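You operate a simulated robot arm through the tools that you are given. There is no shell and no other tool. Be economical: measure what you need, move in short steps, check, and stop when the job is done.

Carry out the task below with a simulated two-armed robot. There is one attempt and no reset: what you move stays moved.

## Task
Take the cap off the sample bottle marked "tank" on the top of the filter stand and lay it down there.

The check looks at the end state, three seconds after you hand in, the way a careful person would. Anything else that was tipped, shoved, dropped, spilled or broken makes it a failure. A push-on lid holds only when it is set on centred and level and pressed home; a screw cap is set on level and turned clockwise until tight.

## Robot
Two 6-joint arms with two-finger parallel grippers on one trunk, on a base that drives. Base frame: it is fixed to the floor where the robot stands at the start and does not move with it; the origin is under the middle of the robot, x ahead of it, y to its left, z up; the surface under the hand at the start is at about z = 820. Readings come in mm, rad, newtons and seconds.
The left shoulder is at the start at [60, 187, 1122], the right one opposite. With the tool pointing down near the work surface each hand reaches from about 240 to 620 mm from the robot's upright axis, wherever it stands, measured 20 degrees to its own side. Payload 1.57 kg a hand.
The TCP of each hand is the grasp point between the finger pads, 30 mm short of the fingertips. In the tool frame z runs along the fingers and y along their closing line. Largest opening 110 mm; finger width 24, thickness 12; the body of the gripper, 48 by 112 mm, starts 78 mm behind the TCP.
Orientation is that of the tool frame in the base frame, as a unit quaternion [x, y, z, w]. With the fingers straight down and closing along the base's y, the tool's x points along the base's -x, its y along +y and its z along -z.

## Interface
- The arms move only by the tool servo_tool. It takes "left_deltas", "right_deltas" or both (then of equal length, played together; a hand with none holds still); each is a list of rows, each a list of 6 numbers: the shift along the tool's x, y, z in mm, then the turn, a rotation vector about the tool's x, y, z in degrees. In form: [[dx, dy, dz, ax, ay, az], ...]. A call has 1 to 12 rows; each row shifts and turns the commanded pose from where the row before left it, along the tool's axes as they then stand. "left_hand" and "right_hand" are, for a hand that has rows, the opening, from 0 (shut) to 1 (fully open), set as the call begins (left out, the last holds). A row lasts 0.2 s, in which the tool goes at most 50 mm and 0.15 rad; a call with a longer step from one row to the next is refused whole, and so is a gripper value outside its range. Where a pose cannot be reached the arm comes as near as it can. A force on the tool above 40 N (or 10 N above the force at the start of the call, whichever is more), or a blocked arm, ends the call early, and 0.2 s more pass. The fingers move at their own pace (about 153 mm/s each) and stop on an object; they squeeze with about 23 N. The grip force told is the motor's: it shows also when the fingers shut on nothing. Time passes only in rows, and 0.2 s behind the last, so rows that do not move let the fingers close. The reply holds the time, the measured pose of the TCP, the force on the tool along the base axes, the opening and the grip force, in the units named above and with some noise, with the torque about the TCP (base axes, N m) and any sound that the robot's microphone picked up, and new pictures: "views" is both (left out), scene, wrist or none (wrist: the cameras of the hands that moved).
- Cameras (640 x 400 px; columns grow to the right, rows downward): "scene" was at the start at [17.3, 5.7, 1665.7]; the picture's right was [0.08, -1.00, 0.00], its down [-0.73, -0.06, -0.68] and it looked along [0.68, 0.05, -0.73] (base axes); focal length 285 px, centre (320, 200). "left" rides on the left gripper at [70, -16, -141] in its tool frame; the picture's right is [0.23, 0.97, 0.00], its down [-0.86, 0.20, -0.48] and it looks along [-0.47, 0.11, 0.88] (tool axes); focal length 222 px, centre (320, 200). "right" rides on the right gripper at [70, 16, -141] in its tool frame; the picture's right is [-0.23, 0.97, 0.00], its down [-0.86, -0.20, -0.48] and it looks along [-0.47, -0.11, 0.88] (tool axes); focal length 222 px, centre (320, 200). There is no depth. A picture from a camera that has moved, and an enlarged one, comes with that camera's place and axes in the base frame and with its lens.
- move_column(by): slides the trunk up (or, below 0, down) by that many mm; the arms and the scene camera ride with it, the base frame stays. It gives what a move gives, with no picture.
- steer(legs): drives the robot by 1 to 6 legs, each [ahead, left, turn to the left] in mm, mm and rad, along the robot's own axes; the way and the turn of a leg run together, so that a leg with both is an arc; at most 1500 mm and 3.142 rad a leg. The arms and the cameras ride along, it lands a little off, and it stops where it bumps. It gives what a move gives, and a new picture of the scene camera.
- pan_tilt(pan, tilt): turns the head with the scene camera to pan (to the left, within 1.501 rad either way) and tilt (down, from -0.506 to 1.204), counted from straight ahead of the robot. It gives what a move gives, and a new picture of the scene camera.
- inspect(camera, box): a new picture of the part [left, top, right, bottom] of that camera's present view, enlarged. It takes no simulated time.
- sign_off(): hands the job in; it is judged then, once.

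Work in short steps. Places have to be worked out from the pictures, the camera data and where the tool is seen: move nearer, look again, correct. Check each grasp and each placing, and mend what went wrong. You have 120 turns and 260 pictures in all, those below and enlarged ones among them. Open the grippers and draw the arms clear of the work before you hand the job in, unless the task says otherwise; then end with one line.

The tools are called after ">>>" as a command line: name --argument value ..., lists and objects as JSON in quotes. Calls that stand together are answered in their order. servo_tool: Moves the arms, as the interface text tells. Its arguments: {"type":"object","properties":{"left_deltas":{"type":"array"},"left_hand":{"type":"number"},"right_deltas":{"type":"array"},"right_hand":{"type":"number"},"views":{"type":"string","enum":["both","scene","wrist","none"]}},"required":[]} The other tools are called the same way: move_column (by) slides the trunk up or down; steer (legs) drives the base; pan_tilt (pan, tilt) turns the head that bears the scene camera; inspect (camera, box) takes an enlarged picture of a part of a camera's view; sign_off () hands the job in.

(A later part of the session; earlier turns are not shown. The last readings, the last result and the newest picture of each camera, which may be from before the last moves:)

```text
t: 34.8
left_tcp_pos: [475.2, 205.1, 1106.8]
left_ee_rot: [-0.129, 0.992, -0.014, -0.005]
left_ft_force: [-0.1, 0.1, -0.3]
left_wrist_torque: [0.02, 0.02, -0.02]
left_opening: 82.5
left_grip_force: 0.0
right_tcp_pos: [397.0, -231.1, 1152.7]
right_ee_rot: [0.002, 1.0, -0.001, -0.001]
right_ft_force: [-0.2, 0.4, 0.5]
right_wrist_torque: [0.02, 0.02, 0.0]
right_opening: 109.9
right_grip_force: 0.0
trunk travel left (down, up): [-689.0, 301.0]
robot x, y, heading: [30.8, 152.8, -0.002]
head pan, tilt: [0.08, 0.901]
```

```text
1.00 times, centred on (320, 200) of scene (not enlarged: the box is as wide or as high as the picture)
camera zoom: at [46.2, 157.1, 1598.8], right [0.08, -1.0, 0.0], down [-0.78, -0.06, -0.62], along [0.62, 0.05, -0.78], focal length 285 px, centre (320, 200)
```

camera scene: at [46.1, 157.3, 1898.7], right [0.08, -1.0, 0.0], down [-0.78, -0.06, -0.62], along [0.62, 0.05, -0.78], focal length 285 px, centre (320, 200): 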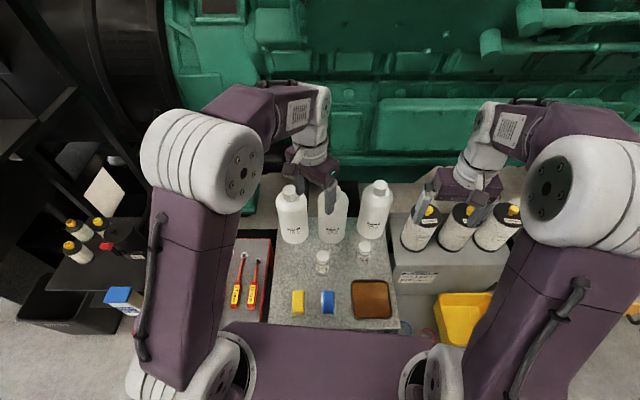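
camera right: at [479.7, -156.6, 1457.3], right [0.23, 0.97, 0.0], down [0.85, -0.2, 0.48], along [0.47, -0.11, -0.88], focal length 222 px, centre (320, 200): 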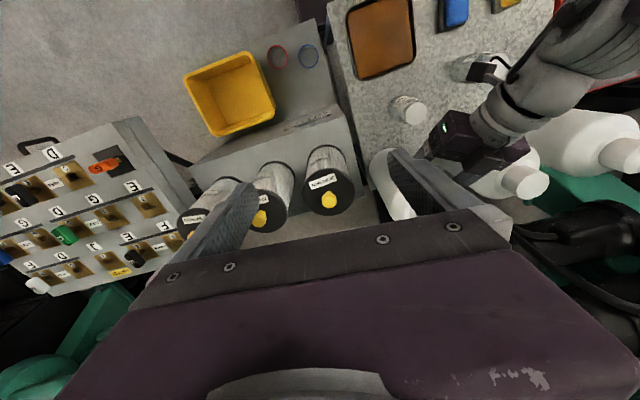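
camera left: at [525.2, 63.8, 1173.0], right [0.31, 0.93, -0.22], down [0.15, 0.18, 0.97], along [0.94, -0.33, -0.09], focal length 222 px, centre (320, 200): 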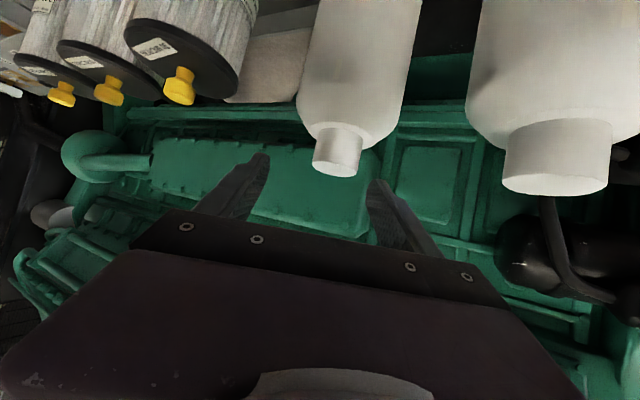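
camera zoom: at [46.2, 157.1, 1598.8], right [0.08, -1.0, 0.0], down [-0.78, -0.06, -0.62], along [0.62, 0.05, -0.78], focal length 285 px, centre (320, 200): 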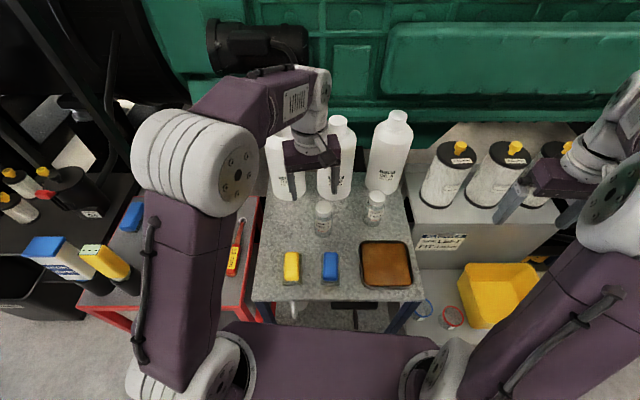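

Trunk at shoulder z≈1061. Next I move the left hand to y≈60 and pitch fingers forward to 40° below horizontal.

>>> servo_tool --left_deltas '[[8.2, -35.3, 0, 0, 0, 0], [8.2, -35.3, 0, 0, 0, 0], [8.2, -35.3, 0, 0, 0, 0], [8.2, -35.3, 0, 0, 0, 0], [0, 0, 0, 0, -8.3, 0], [0, 0, 0, 0, -8.3, 0], [0, 0, 0, 0, -8.3, 0], [0, 0, 0, 0, -8.3, 0], [0, 0, 0, 0, -8.4, 0], [0, 0, 0, 0, -8.4, 0], [0, 0, 0, 0, 0, 0]]'

```text
t: 37.2
left_tcp_pos: [480.2, 60.7, 1111.6]
left_ee_rot: [-0.123, 0.9, 0.041, 0.415]
left_ft_force: [-0.4, -0.3, 0.1]
left_wrist_torque: [-0.01, 0.02, -0.03]
left_opening: 82.0
left_grip_force: 0.0
right_tcp_pos: [396.4, -231.0, 1150.7]
right_ee_rot: [0.002, 1.0, -0.002, -0.002]
right_ft_force: [-0.5, -0.6, 0.9]
right_wrist_torque: [0.01, -0.01, 0.0]
right_opening: 110.0
right_grip_force: 0.0
trunk travel left (down, up): [-689.0, 301.0]
robot x, y, heading: [32.4, 150.1, 0.0]
head pan, tilt: [0.08, 0.901]
camera scene: at [46.3, 157.5, 1598.7], right [0.08, -1.0, 0.0], down [-0.78, -0.06, -0.62], along [0.62, 0.05, -0.78], focal length 285 px, centre (320, 200)
camera left: at [337.7, 6.5, 1152.0], right [-0.39, 0.9, -0.2], down [0.13, 0.27, 0.95], along [0.91, 0.35, -0.22], focal length 222 px, centre (320, 200)
```

scene: 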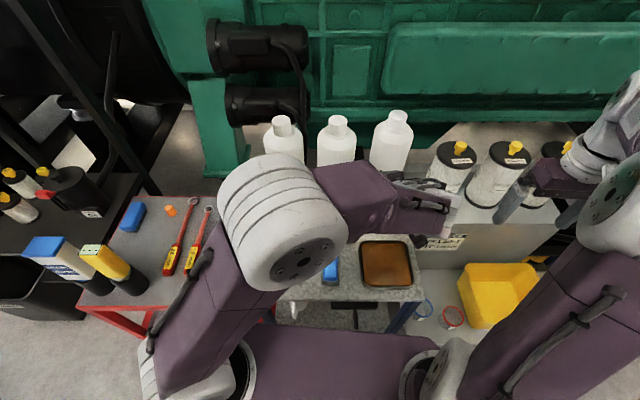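
left: 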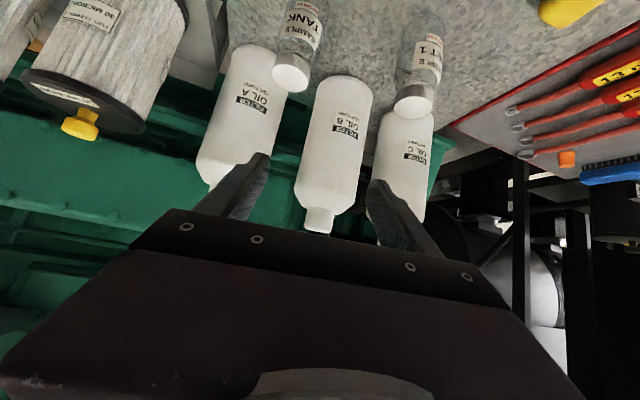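

That pose is fully reached. I step toward the pre-grasp point (494, 3, 937), checking halfway.

>>> servo_tool --left_deltas '[[26.9, -10.9, 22.8, 0, 0, 0], [26.9, -10.9, 22.8, 0, 0, 0], [26.9, -10.9, 22.8, 0, 0, 0], [0, 0, 0, 0, 0, 0]]' --views "none"

```text
t: 38.2
left_tcp_pos: [490.3, 26.0, 1007.4]
left_ee_rot: [-0.125, 0.901, 0.043, 0.414]
left_ft_force: [0.5, 0.3, -0.7]
left_wrist_torque: [0.0, -0.02, -0.03]
left_opening: 82.5
left_grip_force: 0.1
right_tcp_pos: [395.6, -230.6, 1151.2]
right_ee_rot: [0.001, 1.0, 0.0, -0.001]
right_ft_force: [0.2, 0.2, 0.2]
right_wrist_torque: [0.01, 0.0, 0.01]
right_opening: 110.0
right_grip_force: 0.1
trunk travel left (down, up): [-689.0, 301.0]
robot x, y, heading: [31.3, 151.0, -0.001]
head pan, tilt: [0.08, 0.901]
```

Reached without limits. I continue to the pre-grasp and look through the left camera.

>>> servo_tool --left_deltas '[[26.9, -10.9, 22.8, 0, 0, 0], [26.9, -10.9, 22.8, 0, 0, 0], [0, 0, 0, 0, 0, 0]]'

```text
t: 39.0
left_tcp_pos: [494.1, 3.4, 935.5]
left_ee_rot: [-0.123, 0.901, 0.041, 0.415]
left_ft_force: [-0.4, -0.1, -0.7]
left_wrist_torque: [0.03, -0.02, 0.03]
left_opening: 82.7
left_grip_force: 0.1
right_tcp_pos: [396.7, -229.5, 1152.0]
right_ee_rot: [0.002, 1.0, -0.001, -0.001]
right_ft_force: [-1.0, 0.2, 0.0]
right_wrist_torque: [-0.02, -0.01, 0.01]
right_opening: 109.9
right_grip_force: 0.1
trunk travel left (down, up): [-689.0, 301.0]
robot x, y, heading: [32.2, 151.8, 0.001]
head pan, tilt: [0.08, 0.901]
camera scene: at [45.7, 157.7, 1598.8], right [0.08, -1.0, 0.0], down [-0.78, -0.06, -0.62], along [0.62, 0.05, -0.78], focal length 285 px, centre (320, 200)
camera left: at [351.5, -50.3, 977.3], right [-0.39, 0.9, -0.2], down [0.13, 0.27, 0.95], along [0.91, 0.35, -0.22], focal length 222 px, centre (320, 200)
```

scene: 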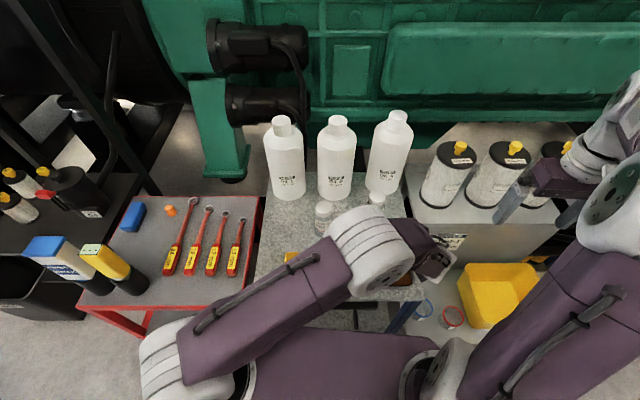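
left: 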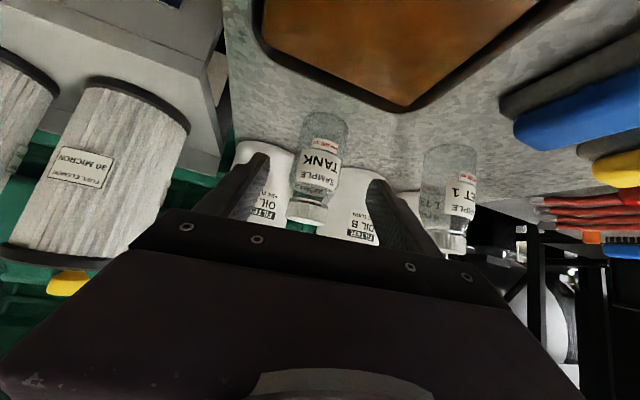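

The pre-grasp is good; the bottle lies between the finger lines. I zoom to get heights of body, neck and cap.

>>> inspect --camera "left" --box '[230, 90, 420, 260]'

>>> inspect --camera "scene" --box '[300, 170, 440, 290]'

>>> inspect --camera "right" --box '[280, 0, 640, 220]'

```text
2.35 times, centred on (325, 175) of left
camera zoom: at [351.5, -50.3, 977.3], right [-0.39, 0.9, -0.2], down [0.13, 0.27, 0.95], along [0.91, 0.35, -0.22], focal length 523 px, centre (308, 259)
```

zoom: 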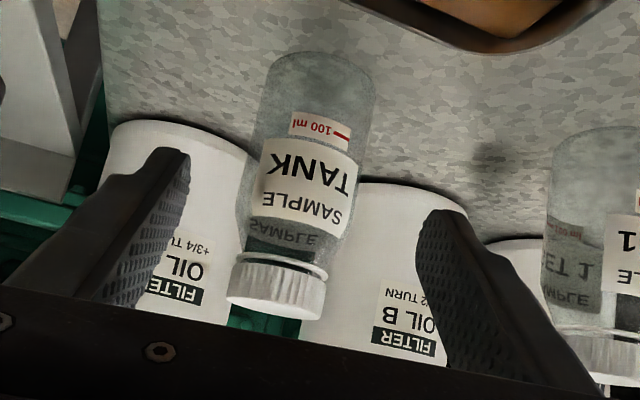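

```text
3.33 times, centred on (370, 230) of scene
camera zoom: at [45.7, 157.7, 1598.8], right [0.08, -1.0, 0.0], down [-0.78, -0.06, -0.62], along [0.62, 0.05, -0.78], focal length 950 px, centre (153, 100)
```

zoom: 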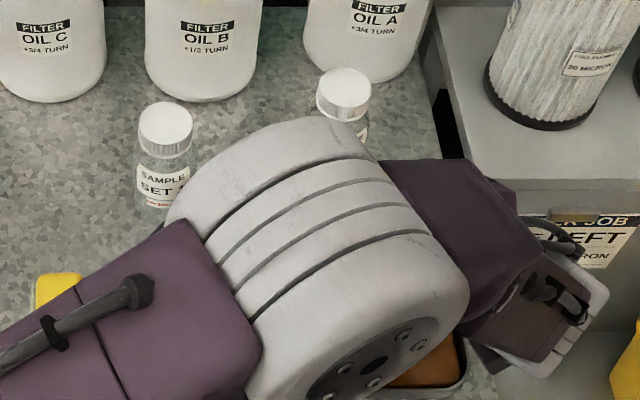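

```text
1.78 times, centred on (460, 110) of right
camera zoom: at [327.0, -214.4, 1293.9], right [0.23, 0.97, 0.0], down [0.86, -0.2, 0.48], along [0.46, -0.11, -0.88], focal length 395 px, centre (71, 360)
```

zoom: 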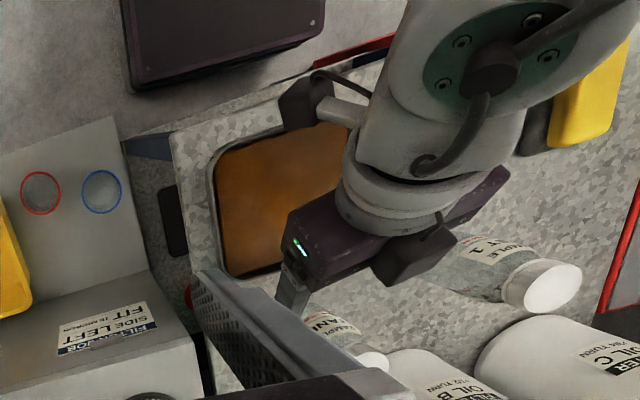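

Bottle axis at (593.5, 30), cap top z≈942, cap ~920–942, base ~820. I advance the left hand along its fingers to the body at z≈866, watching forces.

>>> servo_tool --left_deltas '[[-1.8, 0.6, 28.75, 0, 0, 0], [-1.8, 0.6, 28.75, 0, 0, 0], [-1.8, 0.6, 28.75, 0, 0, 0], [-1.8, 0.6, 28.75, 0, 0, 0], [0, 0, 0, 0, 0, 0]]' --views "both"

```text
t: 40.2
left_tcp_pos: [582.1, 26.7, 865.5]
left_ee_rot: [-0.124, 0.901, 0.042, 0.414]
left_ft_force: [-0.1, 0.7, -0.1]
left_wrist_torque: [0.0, 0.0, 0.05]
left_opening: 82.6
left_grip_force: 0.1
right_tcp_pos: [396.0, -230.5, 1152.6]
right_ee_rot: [0.001, 1.0, -0.001, 0.0]
right_ft_force: [0.0, 0.5, 0.4]
right_wrist_torque: [0.02, -0.02, -0.02]
right_opening: 110.1
right_grip_force: 0.0
trunk travel left (down, up): [-689.0, 301.0]
robot x, y, heading: [31.3, 153.3, -0.003]
head pan, tilt: [0.08, 0.901]
camera scene: at [45.4, 156.9, 1598.8], right [0.08, -1.0, 0.0], down [-0.78, -0.06, -0.62], along [0.62, 0.05, -0.78], focal length 285 px, centre (320, 200)
camera left: at [440.3, -26.8, 906.7], right [-0.39, 0.9, -0.2], down [0.13, 0.27, 0.95], along [0.91, 0.35, -0.22], focal length 222 px, centre (320, 200)
```

scene: 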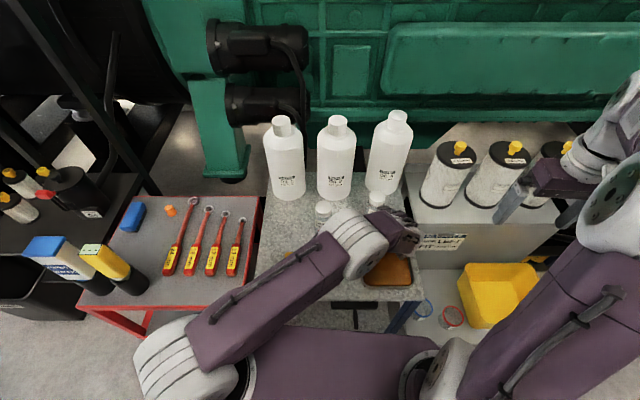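
left: 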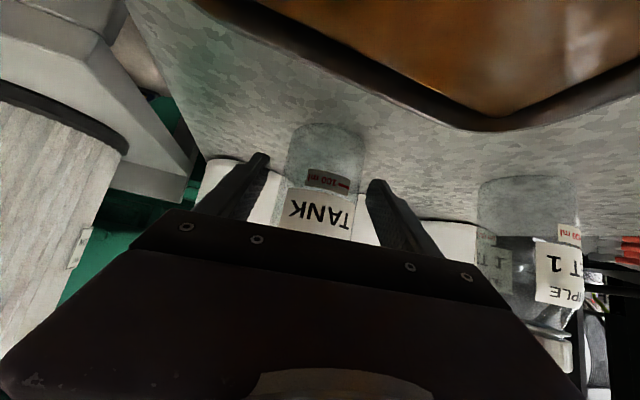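

Bottle sits between the fingers, ~3 mm toward +y; I shift and close the left fingers.

>>> servo_tool --left_deltas '[[0, 3.5, 0, 0, 0, 0], [0, 0, 0, 0, 0, 0]]' --views "none"

>>> servo_tool --left_deltas '[[0, 0, 0, 0, 0, 0], [0, 0, 0, 0, 0, 0], [0, 0, 0, 0, 0, 0]]' --left_hand 0 --views "wrist"

```text
t: 40.8
left_tcp_pos: [581.8, 31.0, 866.3]
left_ee_rot: [-0.124, 0.901, 0.041, 0.413]
left_ft_force: [0.2, -0.6, -0.4]
left_wrist_torque: [0.0, -0.01, -0.03]
left_opening: 82.4
left_grip_force: 0.1
right_tcp_pos: [397.1, -229.9, 1151.5]
right_ee_rot: [0.001, 1.0, -0.001, -0.001]
right_ft_force: [0.9, -0.7, 0.1]
right_wrist_torque: [-0.02, -0.02, 0.0]
right_opening: 109.9
right_grip_force: 0.0
trunk travel left (down, up): [-689.0, 301.0]
robot x, y, heading: [33.2, 153.9, -0.0]
head pan, tilt: [0.08, 0.901]
```

```text
t: 41.6
left_tcp_pos: [581.7, 31.5, 865.8]
left_ee_rot: [-0.124, 0.9, 0.042, 0.415]
left_ft_force: [0.6, -0.9, 0.3]
left_wrist_torque: [-0.02, -0.01, 0.01]
left_opening: 58.4
left_grip_force: 22.9
right_tcp_pos: [397.3, -230.7, 1151.0]
right_ee_rot: [0.001, 1.0, -0.001, -0.001]
right_ft_force: [-0.6, 0.7, -0.2]
right_wrist_torque: [0.0, 0.05, -0.02]
right_opening: 110.1
right_grip_force: 0.2
trunk travel left (down, up): [-689.0, 301.0]
robot x, y, heading: [32.4, 149.7, -0.006]
head pan, tilt: [0.08, 0.901]
camera left: at [439.2, -23.0, 907.0], right [-0.39, 0.9, -0.2], down [0.13, 0.27, 0.95], along [0.91, 0.35, -0.22], focal length 222 px, centre (320, 200)
```

left: 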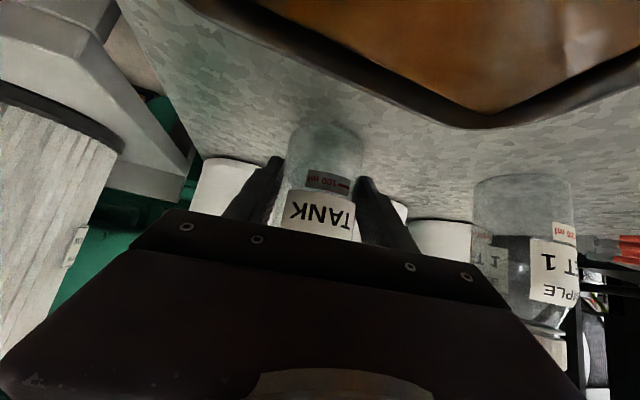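

The bottle is gripped firmly (58 mm). Now the right hand goes in a straight descending line toward above the cap, opened to 82 mm.

>>> servo_tool --right_deltas '[[-21.7, 29.3, 15.7, 0, 0, 0], [-21.7, 29.3, 15.7, 0, 0, 0], [-21.7, 29.3, 15.7, 0, 0, 0], [-21.7, 29.3, 15.7, 0, 0, 0], [-21.7, 29.3, 15.7, 0, 0, 0], [-21.7, 29.3, 15.7, 0, 0, 0], [0, 0, 0, 0, 0, 0]]' --right_hand 0.75

```text
t: 43.2
left_tcp_pos: [580.8, 30.5, 866.1]
left_ee_rot: [-0.123, 0.9, 0.042, 0.415]
left_ft_force: [0.1, -0.1, 0.6]
left_wrist_torque: [0.0, 0.03, 0.01]
left_opening: 58.3
left_grip_force: 22.9
right_tcp_pos: [527.9, -56.1, 1056.6]
right_ee_rot: [0.002, 1.0, -0.002, -0.001]
right_ft_force: [0.5, -0.9, 0.9]
right_wrist_torque: [0.03, 0.01, -0.01]
right_opening: 82.5
right_grip_force: 0.0
trunk travel left (down, up): [-689.0, 301.0]
robot x, y, heading: [33.9, 157.1, -0.003]
head pan, tilt: [0.08, 0.901]
camera scene: at [45.6, 156.5, 1598.7], right [0.08, -1.0, 0.0], down [-0.78, -0.06, -0.62], along [0.62, 0.05, -0.78], focal length 285 px, centre (320, 200)
camera right: at [457.9, -40.2, 1198.0], right [0.23, 0.97, 0.0], down [0.86, -0.2, 0.48], along [0.46, -0.11, -0.88], focal length 222 px, centre (320, 200)
```

scene: 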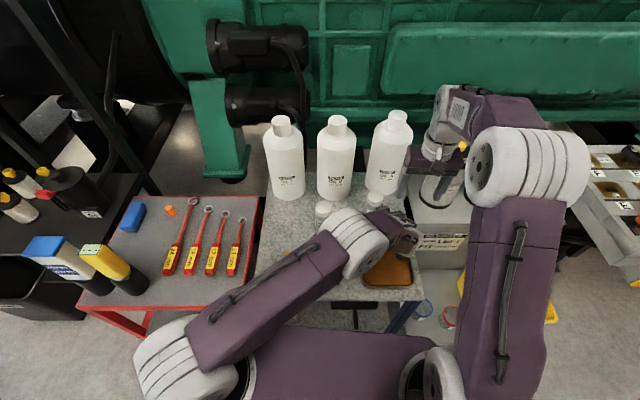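
right: 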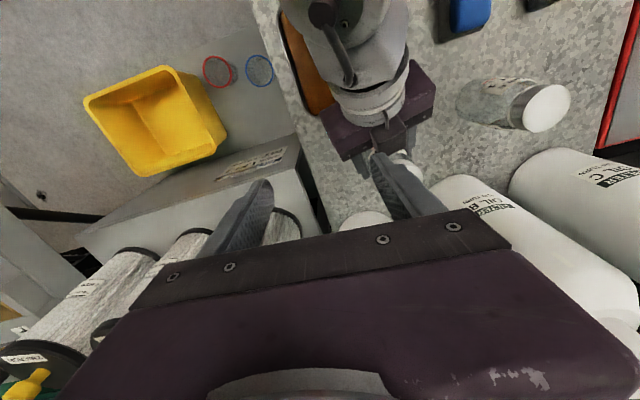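

Path is clear; I continue to above the cap.

>>> servo_tool --right_deltas '[[-21.7, 29.3, 15.5, 0, 0, 0], [-21.7, 29.3, 15.5, 0, 0, 0], [-21.5, 31, 10, 0, 0, 0], [0, 0, 0, 0, 0, 0]]'

```text
t: 44.2
left_tcp_pos: [582.6, 29.9, 865.5]
left_ee_rot: [-0.123, 0.9, 0.042, 0.415]
left_ft_force: [0.7, 0.5, 0.3]
left_wrist_torque: [-0.03, 0.03, 0.03]
left_opening: 58.2
left_grip_force: 22.8
right_tcp_pos: [593.0, 35.1, 1016.5]
right_ee_rot: [0.002, 1.0, -0.001, -0.001]
right_ft_force: [0.1, 0.1, 0.6]
right_wrist_torque: [0.01, -0.05, 0.01]
right_opening: 82.6
right_grip_force: 0.2
trunk travel left (down, up): [-689.0, 301.0]
robot x, y, heading: [35.6, 154.5, -0.002]
head pan, tilt: [0.08, 0.901]
camera scene: at [45.8, 156.5, 1598.7], right [0.08, -1.0, 0.0], down [-0.78, -0.06, -0.62], along [0.62, 0.05, -0.78], focal length 285 px, centre (320, 200)
camera right: at [524.0, 50.3, 1157.2], right [0.23, 0.97, 0.0], down [0.86, -0.2, 0.48], along [0.46, -0.11, -0.88], focal length 222 px, centre (320, 200)
```

scene: 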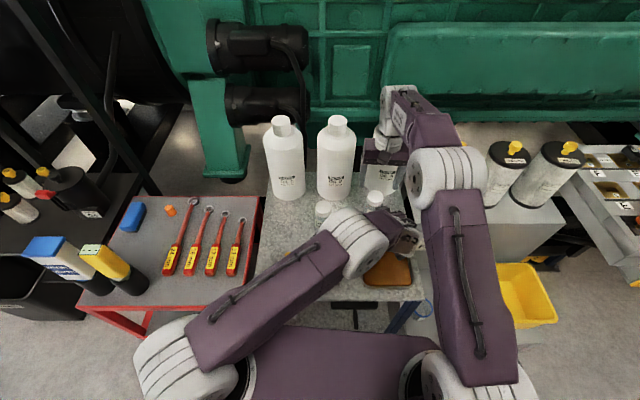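
right: 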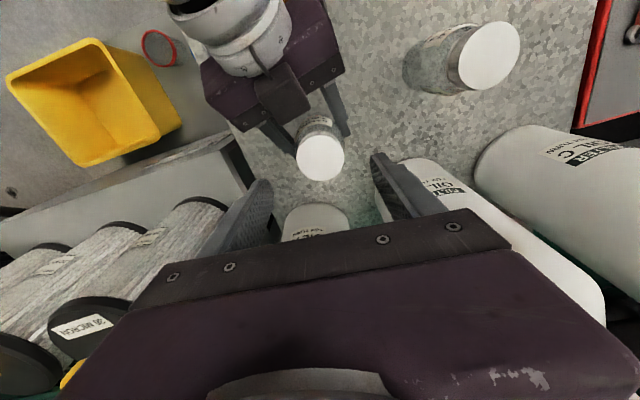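

Cap at (591.5, 34), hand is aligned over it. I pre-turn the right hand 35° clockwise, narrow to 66 mm, then descend partway to look.

>>> servo_tool --right_deltas '[[1.2, -1, 0, 0, 0, 7], [0, 0, 0, 0, 0, 7], [0, 0, 0, 0, 0, 7], [0, 0, 0, 0, 0, 7], [0, 0, 0, 0, 0, 7], [0, 0, 14, 0, 0, 0], [0, 0, 14, 0, 0, 0], [0, 0, 0, 0, 0, 0]]' --right_hand 0.6 --views "wrist"

```text
t: 46.0
left_tcp_pos: [582.0, 30.0, 866.2]
left_ee_rot: [-0.124, 0.901, 0.042, 0.414]
left_ft_force: [0.4, 0.0, -0.3]
left_wrist_torque: [0.02, -0.02, -0.01]
left_opening: 58.2
left_grip_force: 22.8
right_tcp_pos: [590.0, 33.5, 986.7]
right_ee_rot: [0.302, 0.953, -0.001, -0.001]
right_ft_force: [0.4, 0.7, 0.9]
right_wrist_torque: [0.05, -0.01, -0.03]
right_opening: 65.8
right_grip_force: 0.0
trunk travel left (down, up): [-689.0, 301.0]
robot x, y, heading: [37.2, 153.8, -0.005]
head pan, tilt: [0.08, 0.901]
camera right: at [543.6, 85.6, 1128.6], right [0.75, 0.66, 0.0], down [0.58, -0.66, 0.48], along [0.32, -0.36, -0.88], focal length 222 px, centre (320, 200)
```

right: 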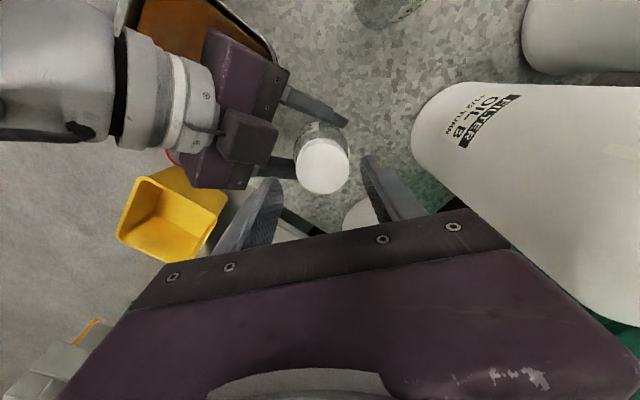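

Nearly centred (off by ~2 mm along closing line). I correct, descend to z≈938 and then close on the cap.

>>> servo_tool --right_deltas '[[0, 1.8, 12, 0, 0, 0], [0, 0, 12, 0, 0, 0], [0, 0, 12, 0, 0, 0], [0, 0, 12, 0, 0, 0], [0, 0, 0, 0, 0, 0]]' --views "wrist"

>>> servo_tool --right_deltas '[[0, 0, 0, 0, 0, 0], [0, 0, 0, 0, 0, 0], [0, 0, 0, 0, 0, 0]]' --right_hand 0 --views "wrist"

```text
t: 47.2
left_tcp_pos: [580.6, 30.9, 866.0]
left_ee_rot: [-0.123, 0.9, 0.041, 0.415]
left_ft_force: [0.2, -0.3, -0.2]
left_wrist_torque: [0.01, -0.01, -0.04]
left_opening: 58.0
left_grip_force: 22.9
right_tcp_pos: [592.4, 35.6, 938.3]
right_ee_rot: [0.303, 0.953, -0.002, -0.002]
right_ft_force: [-0.7, 0.6, -0.9]
right_wrist_torque: [-0.03, 0.03, -0.01]
right_opening: 66.1
right_grip_force: 0.1
trunk travel left (down, up): [-689.0, 301.0]
robot x, y, heading: [35.9, 149.0, 0.002]
head pan, tilt: [0.08, 0.901]
camera right: at [544.5, 88.2, 1080.2], right [0.75, 0.67, 0.0], down [0.59, -0.66, 0.48], along [0.32, -0.36, -0.88], focal length 222 px, centre (320, 200)
```

right: 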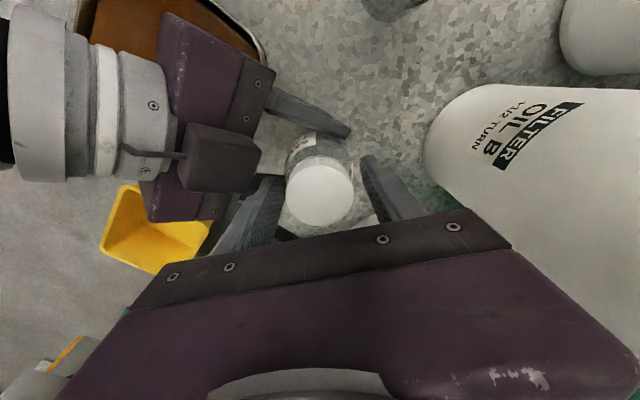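

```text
t: 48.0
left_tcp_pos: [582.8, 31.2, 866.0]
left_ee_rot: [-0.124, 0.901, 0.042, 0.414]
left_ft_force: [3.4, 2.7, -0.3]
left_wrist_torque: [-0.08, 0.08, 0.2]
left_opening: 58.1
left_grip_force: 23.0
right_tcp_pos: [591.2, 34.8, 939.4]
right_ee_rot: [0.302, 0.953, -0.001, -0.002]
right_ft_force: [-3.6, -3.5, -0.5]
right_wrist_torque: [-0.21, 0.15, -0.2]
right_opening: 51.1
right_grip_force: 22.7
trunk travel left (down, up): [-689.0, 301.0]
robot x, y, heading: [36.0, 150.7, 0.001]
head pan, tilt: [0.08, 0.901]
camera right: at [544.5, 87.9, 1080.2], right [0.75, 0.66, 0.0], down [0.59, -0.65, 0.48], along [0.32, -0.36, -0.88], focal length 222 px, centre (320, 200)
```

right: 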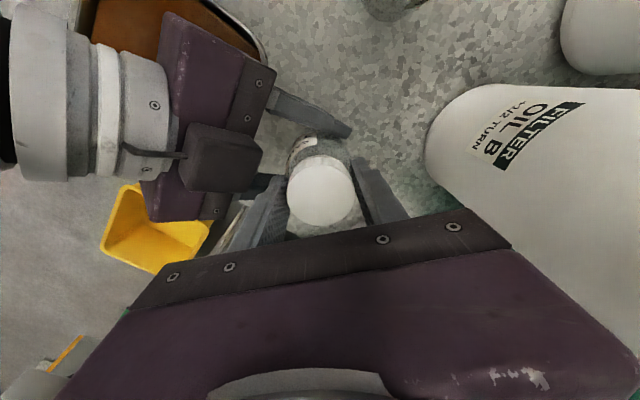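

Cap gripped (51 mm). I relieve the slight side load and begin to turn counter-clockwise (negative about tool z), watching torque.

>>> servo_tool --right_deltas '[[0, -0.8, 0, 0, 0, 0], [0, 0, 0, 0, 0, -5], [0, 0, 0, 0, 0, -5], [0, 0, -0.1, 0, 0, -5], [0, 0, -0.1, 0, 0, -5], [0, 0, 0, 0, 0, 0]]' --views "wrist"

```text
t: 49.4
left_tcp_pos: [581.9, 30.0, 866.4]
left_ee_rot: [-0.123, 0.901, 0.042, 0.415]
left_ft_force: [-6.6, -2.3, 3.2]
left_wrist_torque: [0.18, -0.32, 0.09]
left_opening: 57.7
left_grip_force: 22.9
right_tcp_pos: [591.6, 34.6, 941.1]
right_ee_rot: [0.131, 0.991, -0.001, 0.0]
right_ft_force: [5.9, 1.4, -4.2]
right_wrist_torque: [-0.05, -0.19, -0.07]
right_opening: 50.6
right_grip_force: 22.9
trunk travel left (down, up): [-689.0, 301.0]
robot x, y, heading: [32.0, 150.2, -0.003]
head pan, tilt: [0.08, 0.901]
camera right: at [528.6, 67.0, 1082.1], right [0.47, 0.88, 0.0], down [0.77, -0.41, 0.48], along [0.42, -0.23, -0.88], focal length 222 px, centre (320, 200)
```

right: 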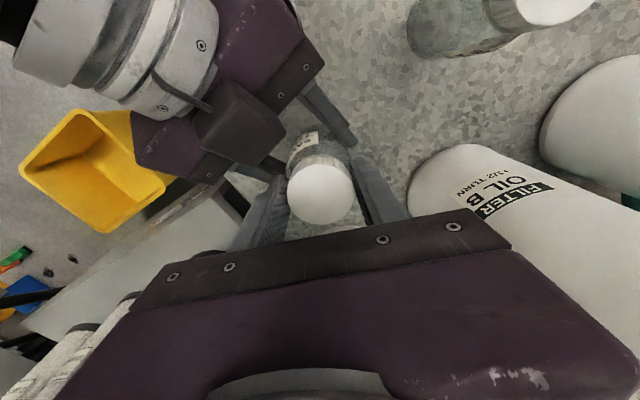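

Turning went easily with little torque. I continue 70° counter-clockwise with a slight rise.

>>> servo_tool --right_deltas '[[0, 0, -0.1, 0, 0, -7], [0, 0, -0.1, 0, 0, -7], [0, 0, -0.1, 0, 0, -7], [0, 0, -0.1, 0, 0, -7], [0, 0, -0.1, 0, 0, -7], [0, 0, -0.1, 0, 0, -7], [0, 0, -0.1, 0, 0, -7], [0, 0, -0.1, 0, 0, -7], [0, 0, -0.1, 0, 0, -7], [0, 0, -0.1, 0, 0, -7], [0, 0, 0, 0, 0, 0]]'

>>> inspect --camera "left" --box '[200, 100, 440, 260]'

```text
t: 51.8
left_tcp_pos: [582.5, 30.5, 866.5]
left_ee_rot: [-0.123, 0.901, 0.041, 0.414]
left_ft_force: [18.3, -21.2, -10.4]
left_wrist_torque: [0.79, 0.54, 0.22]
left_opening: 58.2
left_grip_force: 22.7
right_tcp_pos: [589.8, 34.6, 940.7]
right_ee_rot: [-0.46, 0.888, 0.003, -0.002]
right_ft_force: [-18.0, 21.6, 11.6]
right_wrist_torque: [0.75, 0.87, -0.45]
right_opening: 50.1
right_grip_force: 22.9
trunk travel left (down, up): [-689.0, 301.0]
robot x, y, heading: [32.8, 154.2, -0.004]
head pan, tilt: [0.08, 0.901]
camera scene: at [46.2, 157.1, 1598.7], right [0.08, -1.0, 0.0], down [-0.78, -0.06, -0.62], along [0.62, 0.05, -0.78], focal length 285 px, centre (320, 200)
camera right: at [537.8, -14.1, 1082.6], right [-0.67, 0.75, 0.01], down [0.66, 0.58, 0.47], along [0.35, 0.32, -0.88], focal length 222 px, centre (320, 200)
```

scene: 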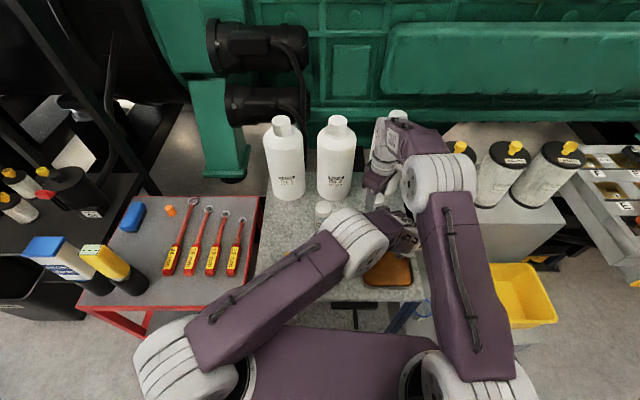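
right: 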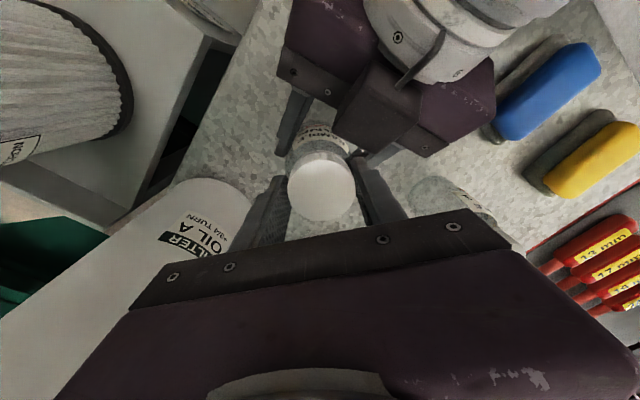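

```text
2.50 times, centred on (320, 180) of left
camera zoom: at [439.6, -23.5, 907.8], right [-0.39, 0.9, -0.2], down [0.13, 0.27, 0.95], along [0.91, 0.35, -0.22], focal length 555 px, centre (320, 250)
```

zoom: 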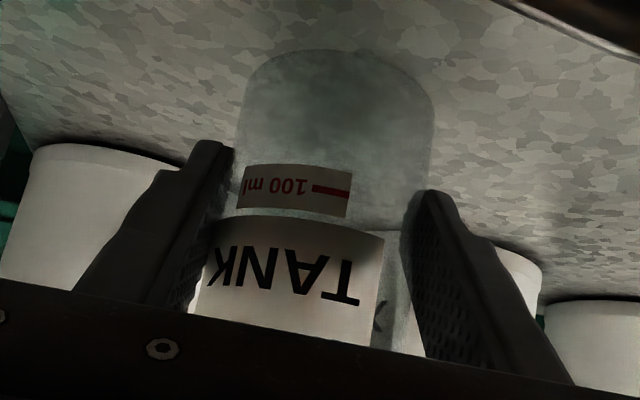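

A side load of ~28 N built up, probably my turn axis is off the cap's. I open the right fingers to relax and look at the centring.

>>> servo_tool --right_deltas '[[0, 0, 0, 0, 0, 0], [0, 0, 0, 0, 0, 0]]' --right_hand 0.6 --views "wrist"

>>> inspect --camera "right" --box '[230, 90, 430, 240]'

```text
t: 52.4
left_tcp_pos: [581.2, 31.8, 866.9]
left_ee_rot: [-0.124, 0.9, 0.042, 0.415]
left_ft_force: [0.2, 2.3, 4.9]
left_wrist_torque: [0.2, 0.01, -0.03]
left_opening: 58.3
left_grip_force: 23.4
right_tcp_pos: [592.1, 33.3, 941.3]
right_ee_rot: [-0.461, 0.888, -0.001, -0.001]
right_ft_force: [-0.1, 0.6, 0.0]
right_wrist_torque: [0.0, 0.0, -0.02]
right_opening: 65.9
right_grip_force: 0.1
trunk travel left (down, up): [-689.0, 301.0]
robot x, y, heading: [27.7, 149.7, 0.002]
head pan, tilt: [0.08, 0.901]
camera right: at [538.2, -14.6, 1083.4], right [-0.67, 0.75, 0.0], down [0.66, 0.59, 0.48], along [0.36, 0.32, -0.88], focal length 222 px, centre (320, 200)
```

right: 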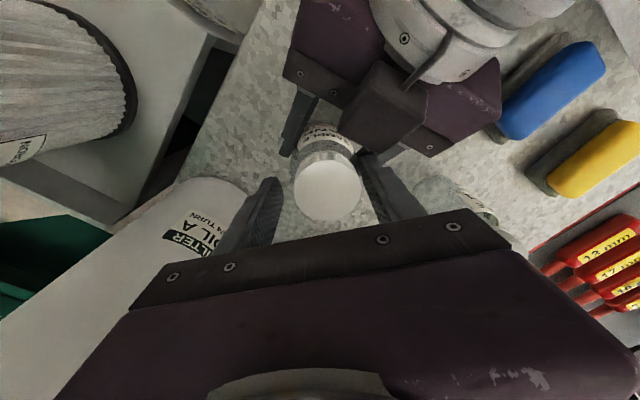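

```text
2.67 times, centred on (330, 165) of right
camera zoom: at [538.2, -14.6, 1083.4], right [-0.67, 0.75, 0.0], down [0.66, 0.59, 0.48], along [0.36, 0.32, -0.88], focal length 592 px, centre (293, 293)
```

zoom: 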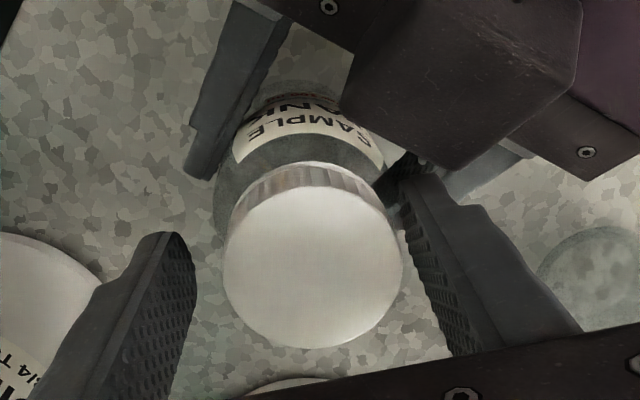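

The cap axis is ~3.5 mm from the TCP along the closing line (about (589, 35.3)). I shift to that centre and swing back 90° clockwise with open fingers for another stroke.

>>> servo_tool --right_deltas '[[0.5, 3.5, 0, 0, 0, 0], [0, 0, 0, 0, 0, 8.2], [0, 0, 0, 0, 0, 8.2], [0, 0, 0, 0, 0, 8.2], [0, 0, 0, 0, 0, 8.2], [0, 0, 0, 0, 0, 8.2], [0, 0, 0, 0, 0, 8.2], [0, 0, 0, 0, 0, 8.2], [0, 0, 0, 0, 0, 8.2], [0, 0, 0, 0, 0, 8.2], [0, 0, 0, 0, 0, 8.2], [0, 0, 0, 0, 0, 8.2]]' --views "wrist"

>>> inspect --camera "right" --box '[230, 110, 430, 260]'

```text
t: 55.0
left_tcp_pos: [581.5, 31.5, 866.1]
left_ee_rot: [-0.123, 0.901, 0.041, 0.414]
left_ft_force: [1.0, 0.1, 6.9]
left_wrist_torque: [0.15, 0.07, -0.03]
left_opening: 58.3
left_grip_force: 22.5
right_tcp_pos: [587.5, 36.7, 941.3]
right_ee_rot: [0.305, 0.952, -0.001, -0.001]
right_ft_force: [-0.2, -0.5, 0.1]
right_wrist_torque: [-0.02, 0.0, 0.01]
right_opening: 65.9
right_grip_force: 0.1
trunk travel left (down, up): [-689.0, 301.0]
robot x, y, heading: [33.4, 152.9, -0.003]
head pan, tilt: [0.08, 0.901]
camera right: at [540.7, 88.6, 1082.6], right [0.75, 0.66, 0.0], down [0.58, -0.66, 0.48], along [0.31, -0.36, -0.88], focal length 222 px, centre (320, 200)
```

right: 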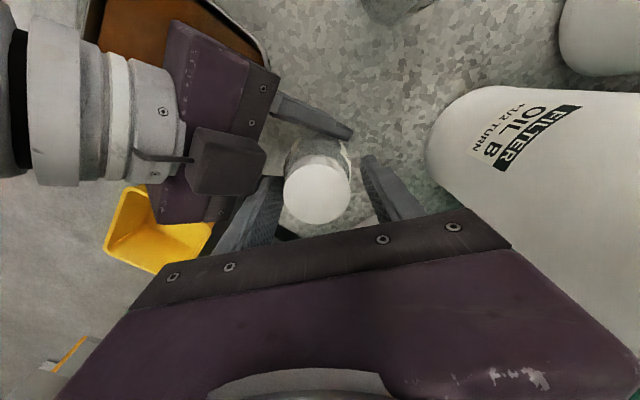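

```text
2.67 times, centred on (330, 185) of right
camera zoom: at [540.7, 88.6, 1082.6], right [0.75, 0.66, 0.0], down [0.58, -0.66, 0.48], along [0.31, -0.36, -0.88], focal length 592 px, centre (293, 240)
```

zoom: 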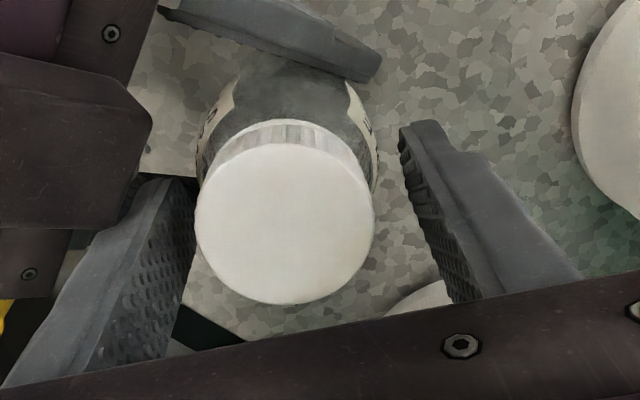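

I check via the left camera whether the bottle body has been twisting in the left grip.

>>> inspect --camera "left" --box '[200, 100, 440, 260]'

```text
2.50 times, centred on (320, 180) of left
camera zoom: at [438.6, -22.9, 907.4], right [-0.39, 0.9, -0.2], down [0.13, 0.27, 0.95], along [0.91, 0.35, -0.22], focal length 555 px, centre (320, 250)
```

zoom: 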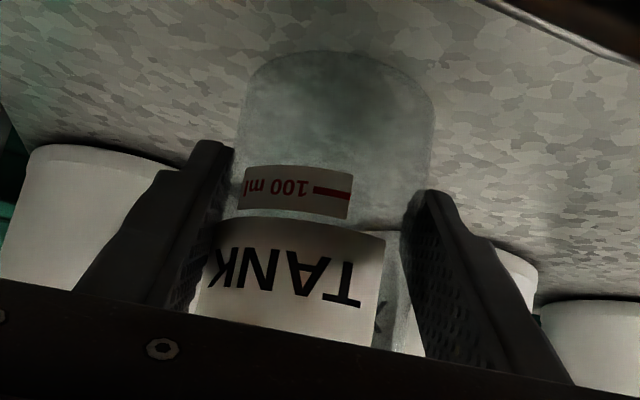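

The cap seems ~5 mm nearer the robot than at first; I check for tilt of the bottle from the scene and right cameras.

>>> inspect --camera "scene" --box '[310, 180, 430, 260]'

>>> inspect --camera "left" --box '[0, 0, 640, 400]'

```text
5.00 times, centred on (370, 220) of scene
camera zoom: at [45.2, 157.4, 1598.8], right [0.08, -1.0, 0.0], down [-0.78, -0.06, -0.62], along [0.62, 0.05, -0.78], focal length 1425 px, centre (70, 100)
```

zoom: 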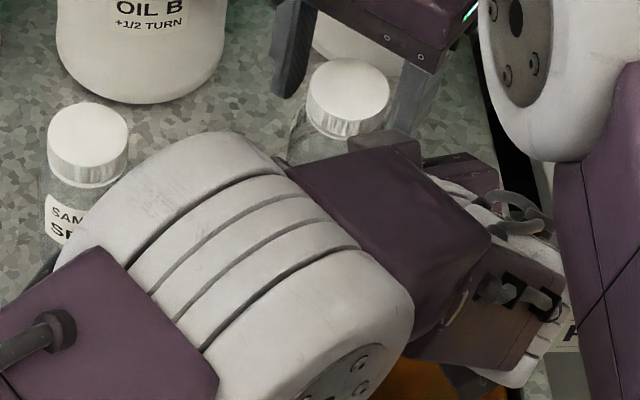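

```text
1.00 times, centred on (320, 200) of left (not enlarged: the box is as wide or as high as the picture)
camera zoom: at [438.6, -22.9, 907.4], right [-0.39, 0.9, -0.2], down [0.13, 0.27, 0.95], along [0.91, 0.35, -0.22], focal length 222 px, centre (320, 200)
```

zoom: 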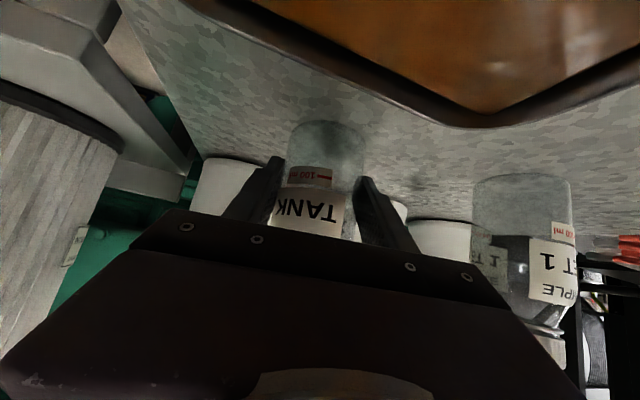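

The cap axis is now about (586, 34.5); base unmoved, slight lean. I shift and regrip the cap.

>>> servo_tool --right_deltas '[[0, -3.5, 0, 0, 0, 0], [0, 0, 0, 0, 0, 0]]' --views "none"

>>> servo_tool --right_deltas '[[0, 0, 0, 0, 0, 0], [0, 0, 0, 0, 0, 0], [0, 0, 0, 0, 0, 0]]' --right_hand 0 --views "wrist"

```text
t: 55.6
left_tcp_pos: [581.5, 30.6, 867.1]
left_ee_rot: [-0.123, 0.901, 0.042, 0.414]
left_ft_force: [-1.2, -1.3, 6.1]
left_wrist_torque: [0.05, 0.08, -0.03]
left_opening: 58.1
left_grip_force: 23.0
right_tcp_pos: [585.4, 34.1, 940.5]
right_ee_rot: [0.305, 0.952, -0.002, 0.0]
right_ft_force: [0.7, -1.0, -0.9]
right_wrist_torque: [-0.02, -0.01, 0.01]
right_opening: 65.9
right_grip_force: 0.0
trunk travel left (down, up): [-689.0, 301.0]
robot x, y, heading: [35.6, 150.0, -0.001]
head pan, tilt: [0.08, 0.901]
```

```text
t: 56.4
left_tcp_pos: [581.0, 30.4, 866.8]
left_ee_rot: [-0.124, 0.901, 0.041, 0.413]
left_ft_force: [-5.1, -4.8, 6.5]
left_wrist_torque: [0.25, -0.13, 0.16]
left_opening: 58.1
left_grip_force: 23.3
right_tcp_pos: [586.8, 33.9, 940.3]
right_ee_rot: [0.305, 0.952, -0.001, 0.0]
right_ft_force: [3.4, 4.5, -1.1]
right_wrist_torque: [0.15, -0.11, -0.16]
right_opening: 49.6
right_grip_force: 23.2
trunk travel left (down, up): [-689.0, 301.0]
robot x, y, heading: [36.6, 154.2, 0.002]
head pan, tilt: [0.08, 0.901]
camera right: at [539.3, 86.0, 1082.6], right [0.75, 0.66, 0.0], down [0.58, -0.66, 0.48], along [0.32, -0.36, -0.88], focal length 222 px, centre (320, 200)
```

right: 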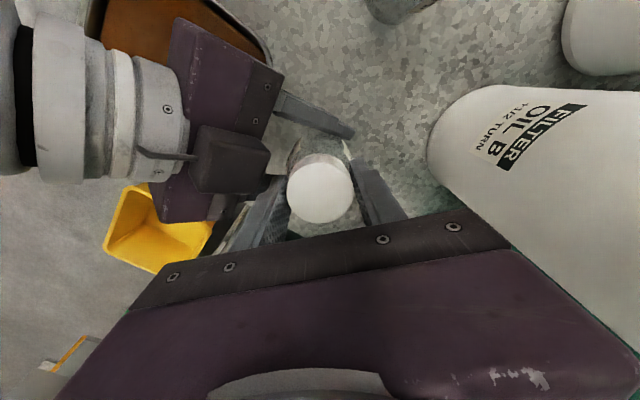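

Small offset force; I nudge +0.8, lift the left hand 1 mm to ease table pressure, and turn 48° counter-clockwise.

>>> servo_tool --left_deltas '[[-0.76, 0, -0.65, 0, 0, 0], [0, 0, 0, 0, 0, 0], [0, 0, 0, 0, 0, 0], [0, 0, 0, 0, 0, 0], [0, 0, 0, 0, 0, 0], [0, 0, 0, 0, 0, 0], [0, 0, 0, 0, 0, 0], [0, 0, 0, 0, 0, 0]]' --right_deltas '[[0, 0.8, -1, 0, 0, 0], [0, 0, -0.1, 0, 0, -8], [0, 0, -0.1, 0, 0, -8], [0, 0, -0.1, 0, 0, -8], [0, 0, -0.1, 0, 0, -8], [0, 0, -0.1, 0, 0, -8], [0, 0, -0.1, 0, 0, -8], [0, 0, 0, 0, 0, 0]]' --views "wrist"

```text
t: 58.2
left_tcp_pos: [581.8, 32.2, 868.7]
left_ee_rot: [-0.124, 0.9, 0.042, 0.415]
left_ft_force: [-1.7, 3.9, -1.5]
left_wrist_torque: [0.22, 0.02, 0.01]
left_opening: 57.9
left_grip_force: 23.0
right_tcp_pos: [585.8, 34.0, 943.5]
right_ee_rot: [-0.112, 0.994, -0.002, -0.001]
right_ft_force: [4.7, -0.2, 16.4]
right_wrist_torque: [-0.05, -0.21, -0.06]
right_opening: 48.4
right_grip_force: 22.8
trunk travel left (down, up): [-689.0, 301.0]
robot x, y, heading: [35.0, 153.9, -0.001]
head pan, tilt: [0.08, 0.901]
camera right: at [514.4, 33.7, 1084.9], right [0.01, 1.0, 0.0], down [0.88, 0.0, 0.48], along [0.48, -0.01, -0.88], focal length 222 px, centre (320, 200)
camera left: at [438.3, -22.2, 909.3], right [-0.39, 0.9, -0.2], down [0.13, 0.27, 0.95], along [0.91, 0.35, -0.22], focal length 222 px, centre (320, 200)
```

right: 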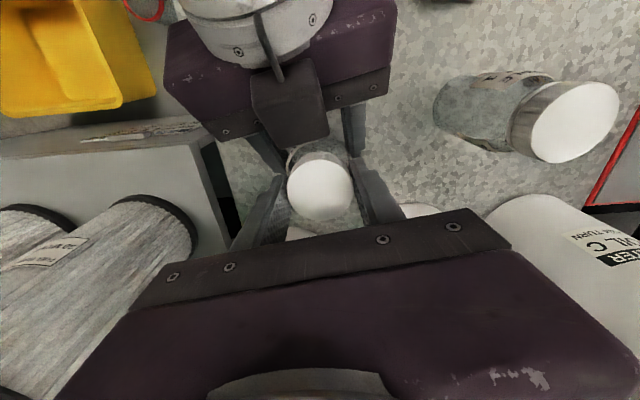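
left: 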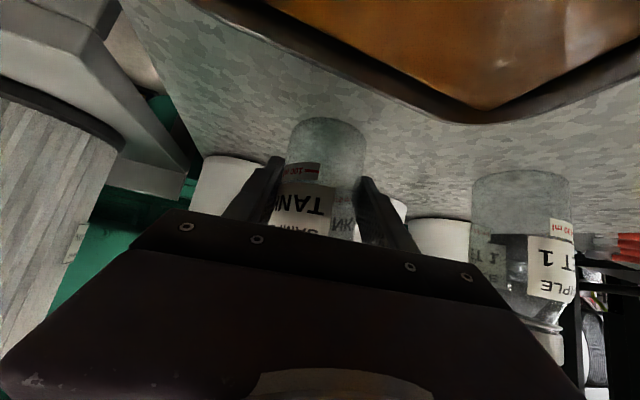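

The cap is turning though the bottle also slips somewhat in the left grip; the cap pushes up on the right hand (16 N). I let the right hand rise 1.5 mm and continue the stroke.

>>> servo_tool --right_deltas '[[0, 0, -1, 0, 0, 0], [0, 0, -0.2, 0, 0, -8], [0, 0, -0.2, 0, 0, -8], [0, 0, -0.2, 0, 0, -8], [0, 0, -0.2, 0, 0, -8], [0, 0, -0.2, 0, 0, -8], [0, 0, 0, 0, 0, 0]]' --views "wrist"

>>> inspect --camera "left" --box '[200, 100, 440, 260]'

```text
t: 59.8
left_tcp_pos: [580.7, 30.8, 867.8]
left_ee_rot: [-0.123, 0.901, 0.042, 0.415]
left_ft_force: [3.1, 1.0, 3.4]
left_wrist_torque: [0.47, 0.63, 0.1]
left_opening: 57.4
left_grip_force: 23.3
right_tcp_pos: [585.3, 33.9, 944.7]
right_ee_rot: [-0.444, 0.896, -0.001, -0.001]
right_ft_force: [-3.4, 0.9, 6.9]
right_wrist_torque: [-0.37, -0.21, -0.14]
right_opening: 47.7
right_grip_force: 23.1
trunk travel left (down, up): [-689.0, 301.0]
robot x, y, heading: [30.9, 148.4, -0.007]
head pan, tilt: [0.08, 0.901]
camera right: at [530.3, -12.7, 1086.9], right [-0.64, 0.77, 0.0], down [0.68, 0.56, 0.48], along [0.37, 0.3, -0.88], focal length 222 px, centre (320, 200)
```

right: 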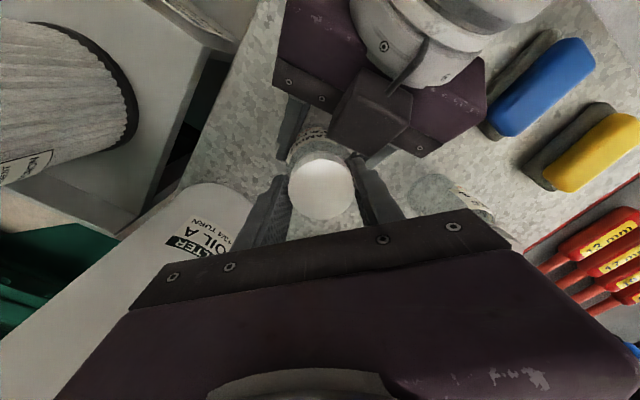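

```text
2.50 times, centred on (320, 180) of left
camera zoom: at [438.1, -22.9, 909.1], right [-0.39, 0.9, -0.2], down [0.13, 0.27, 0.95], along [0.91, 0.35, -0.22], focal length 555 px, centre (320, 250)
```

zoom: 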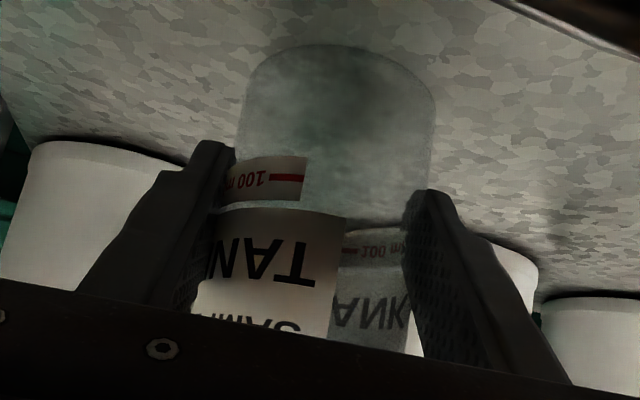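

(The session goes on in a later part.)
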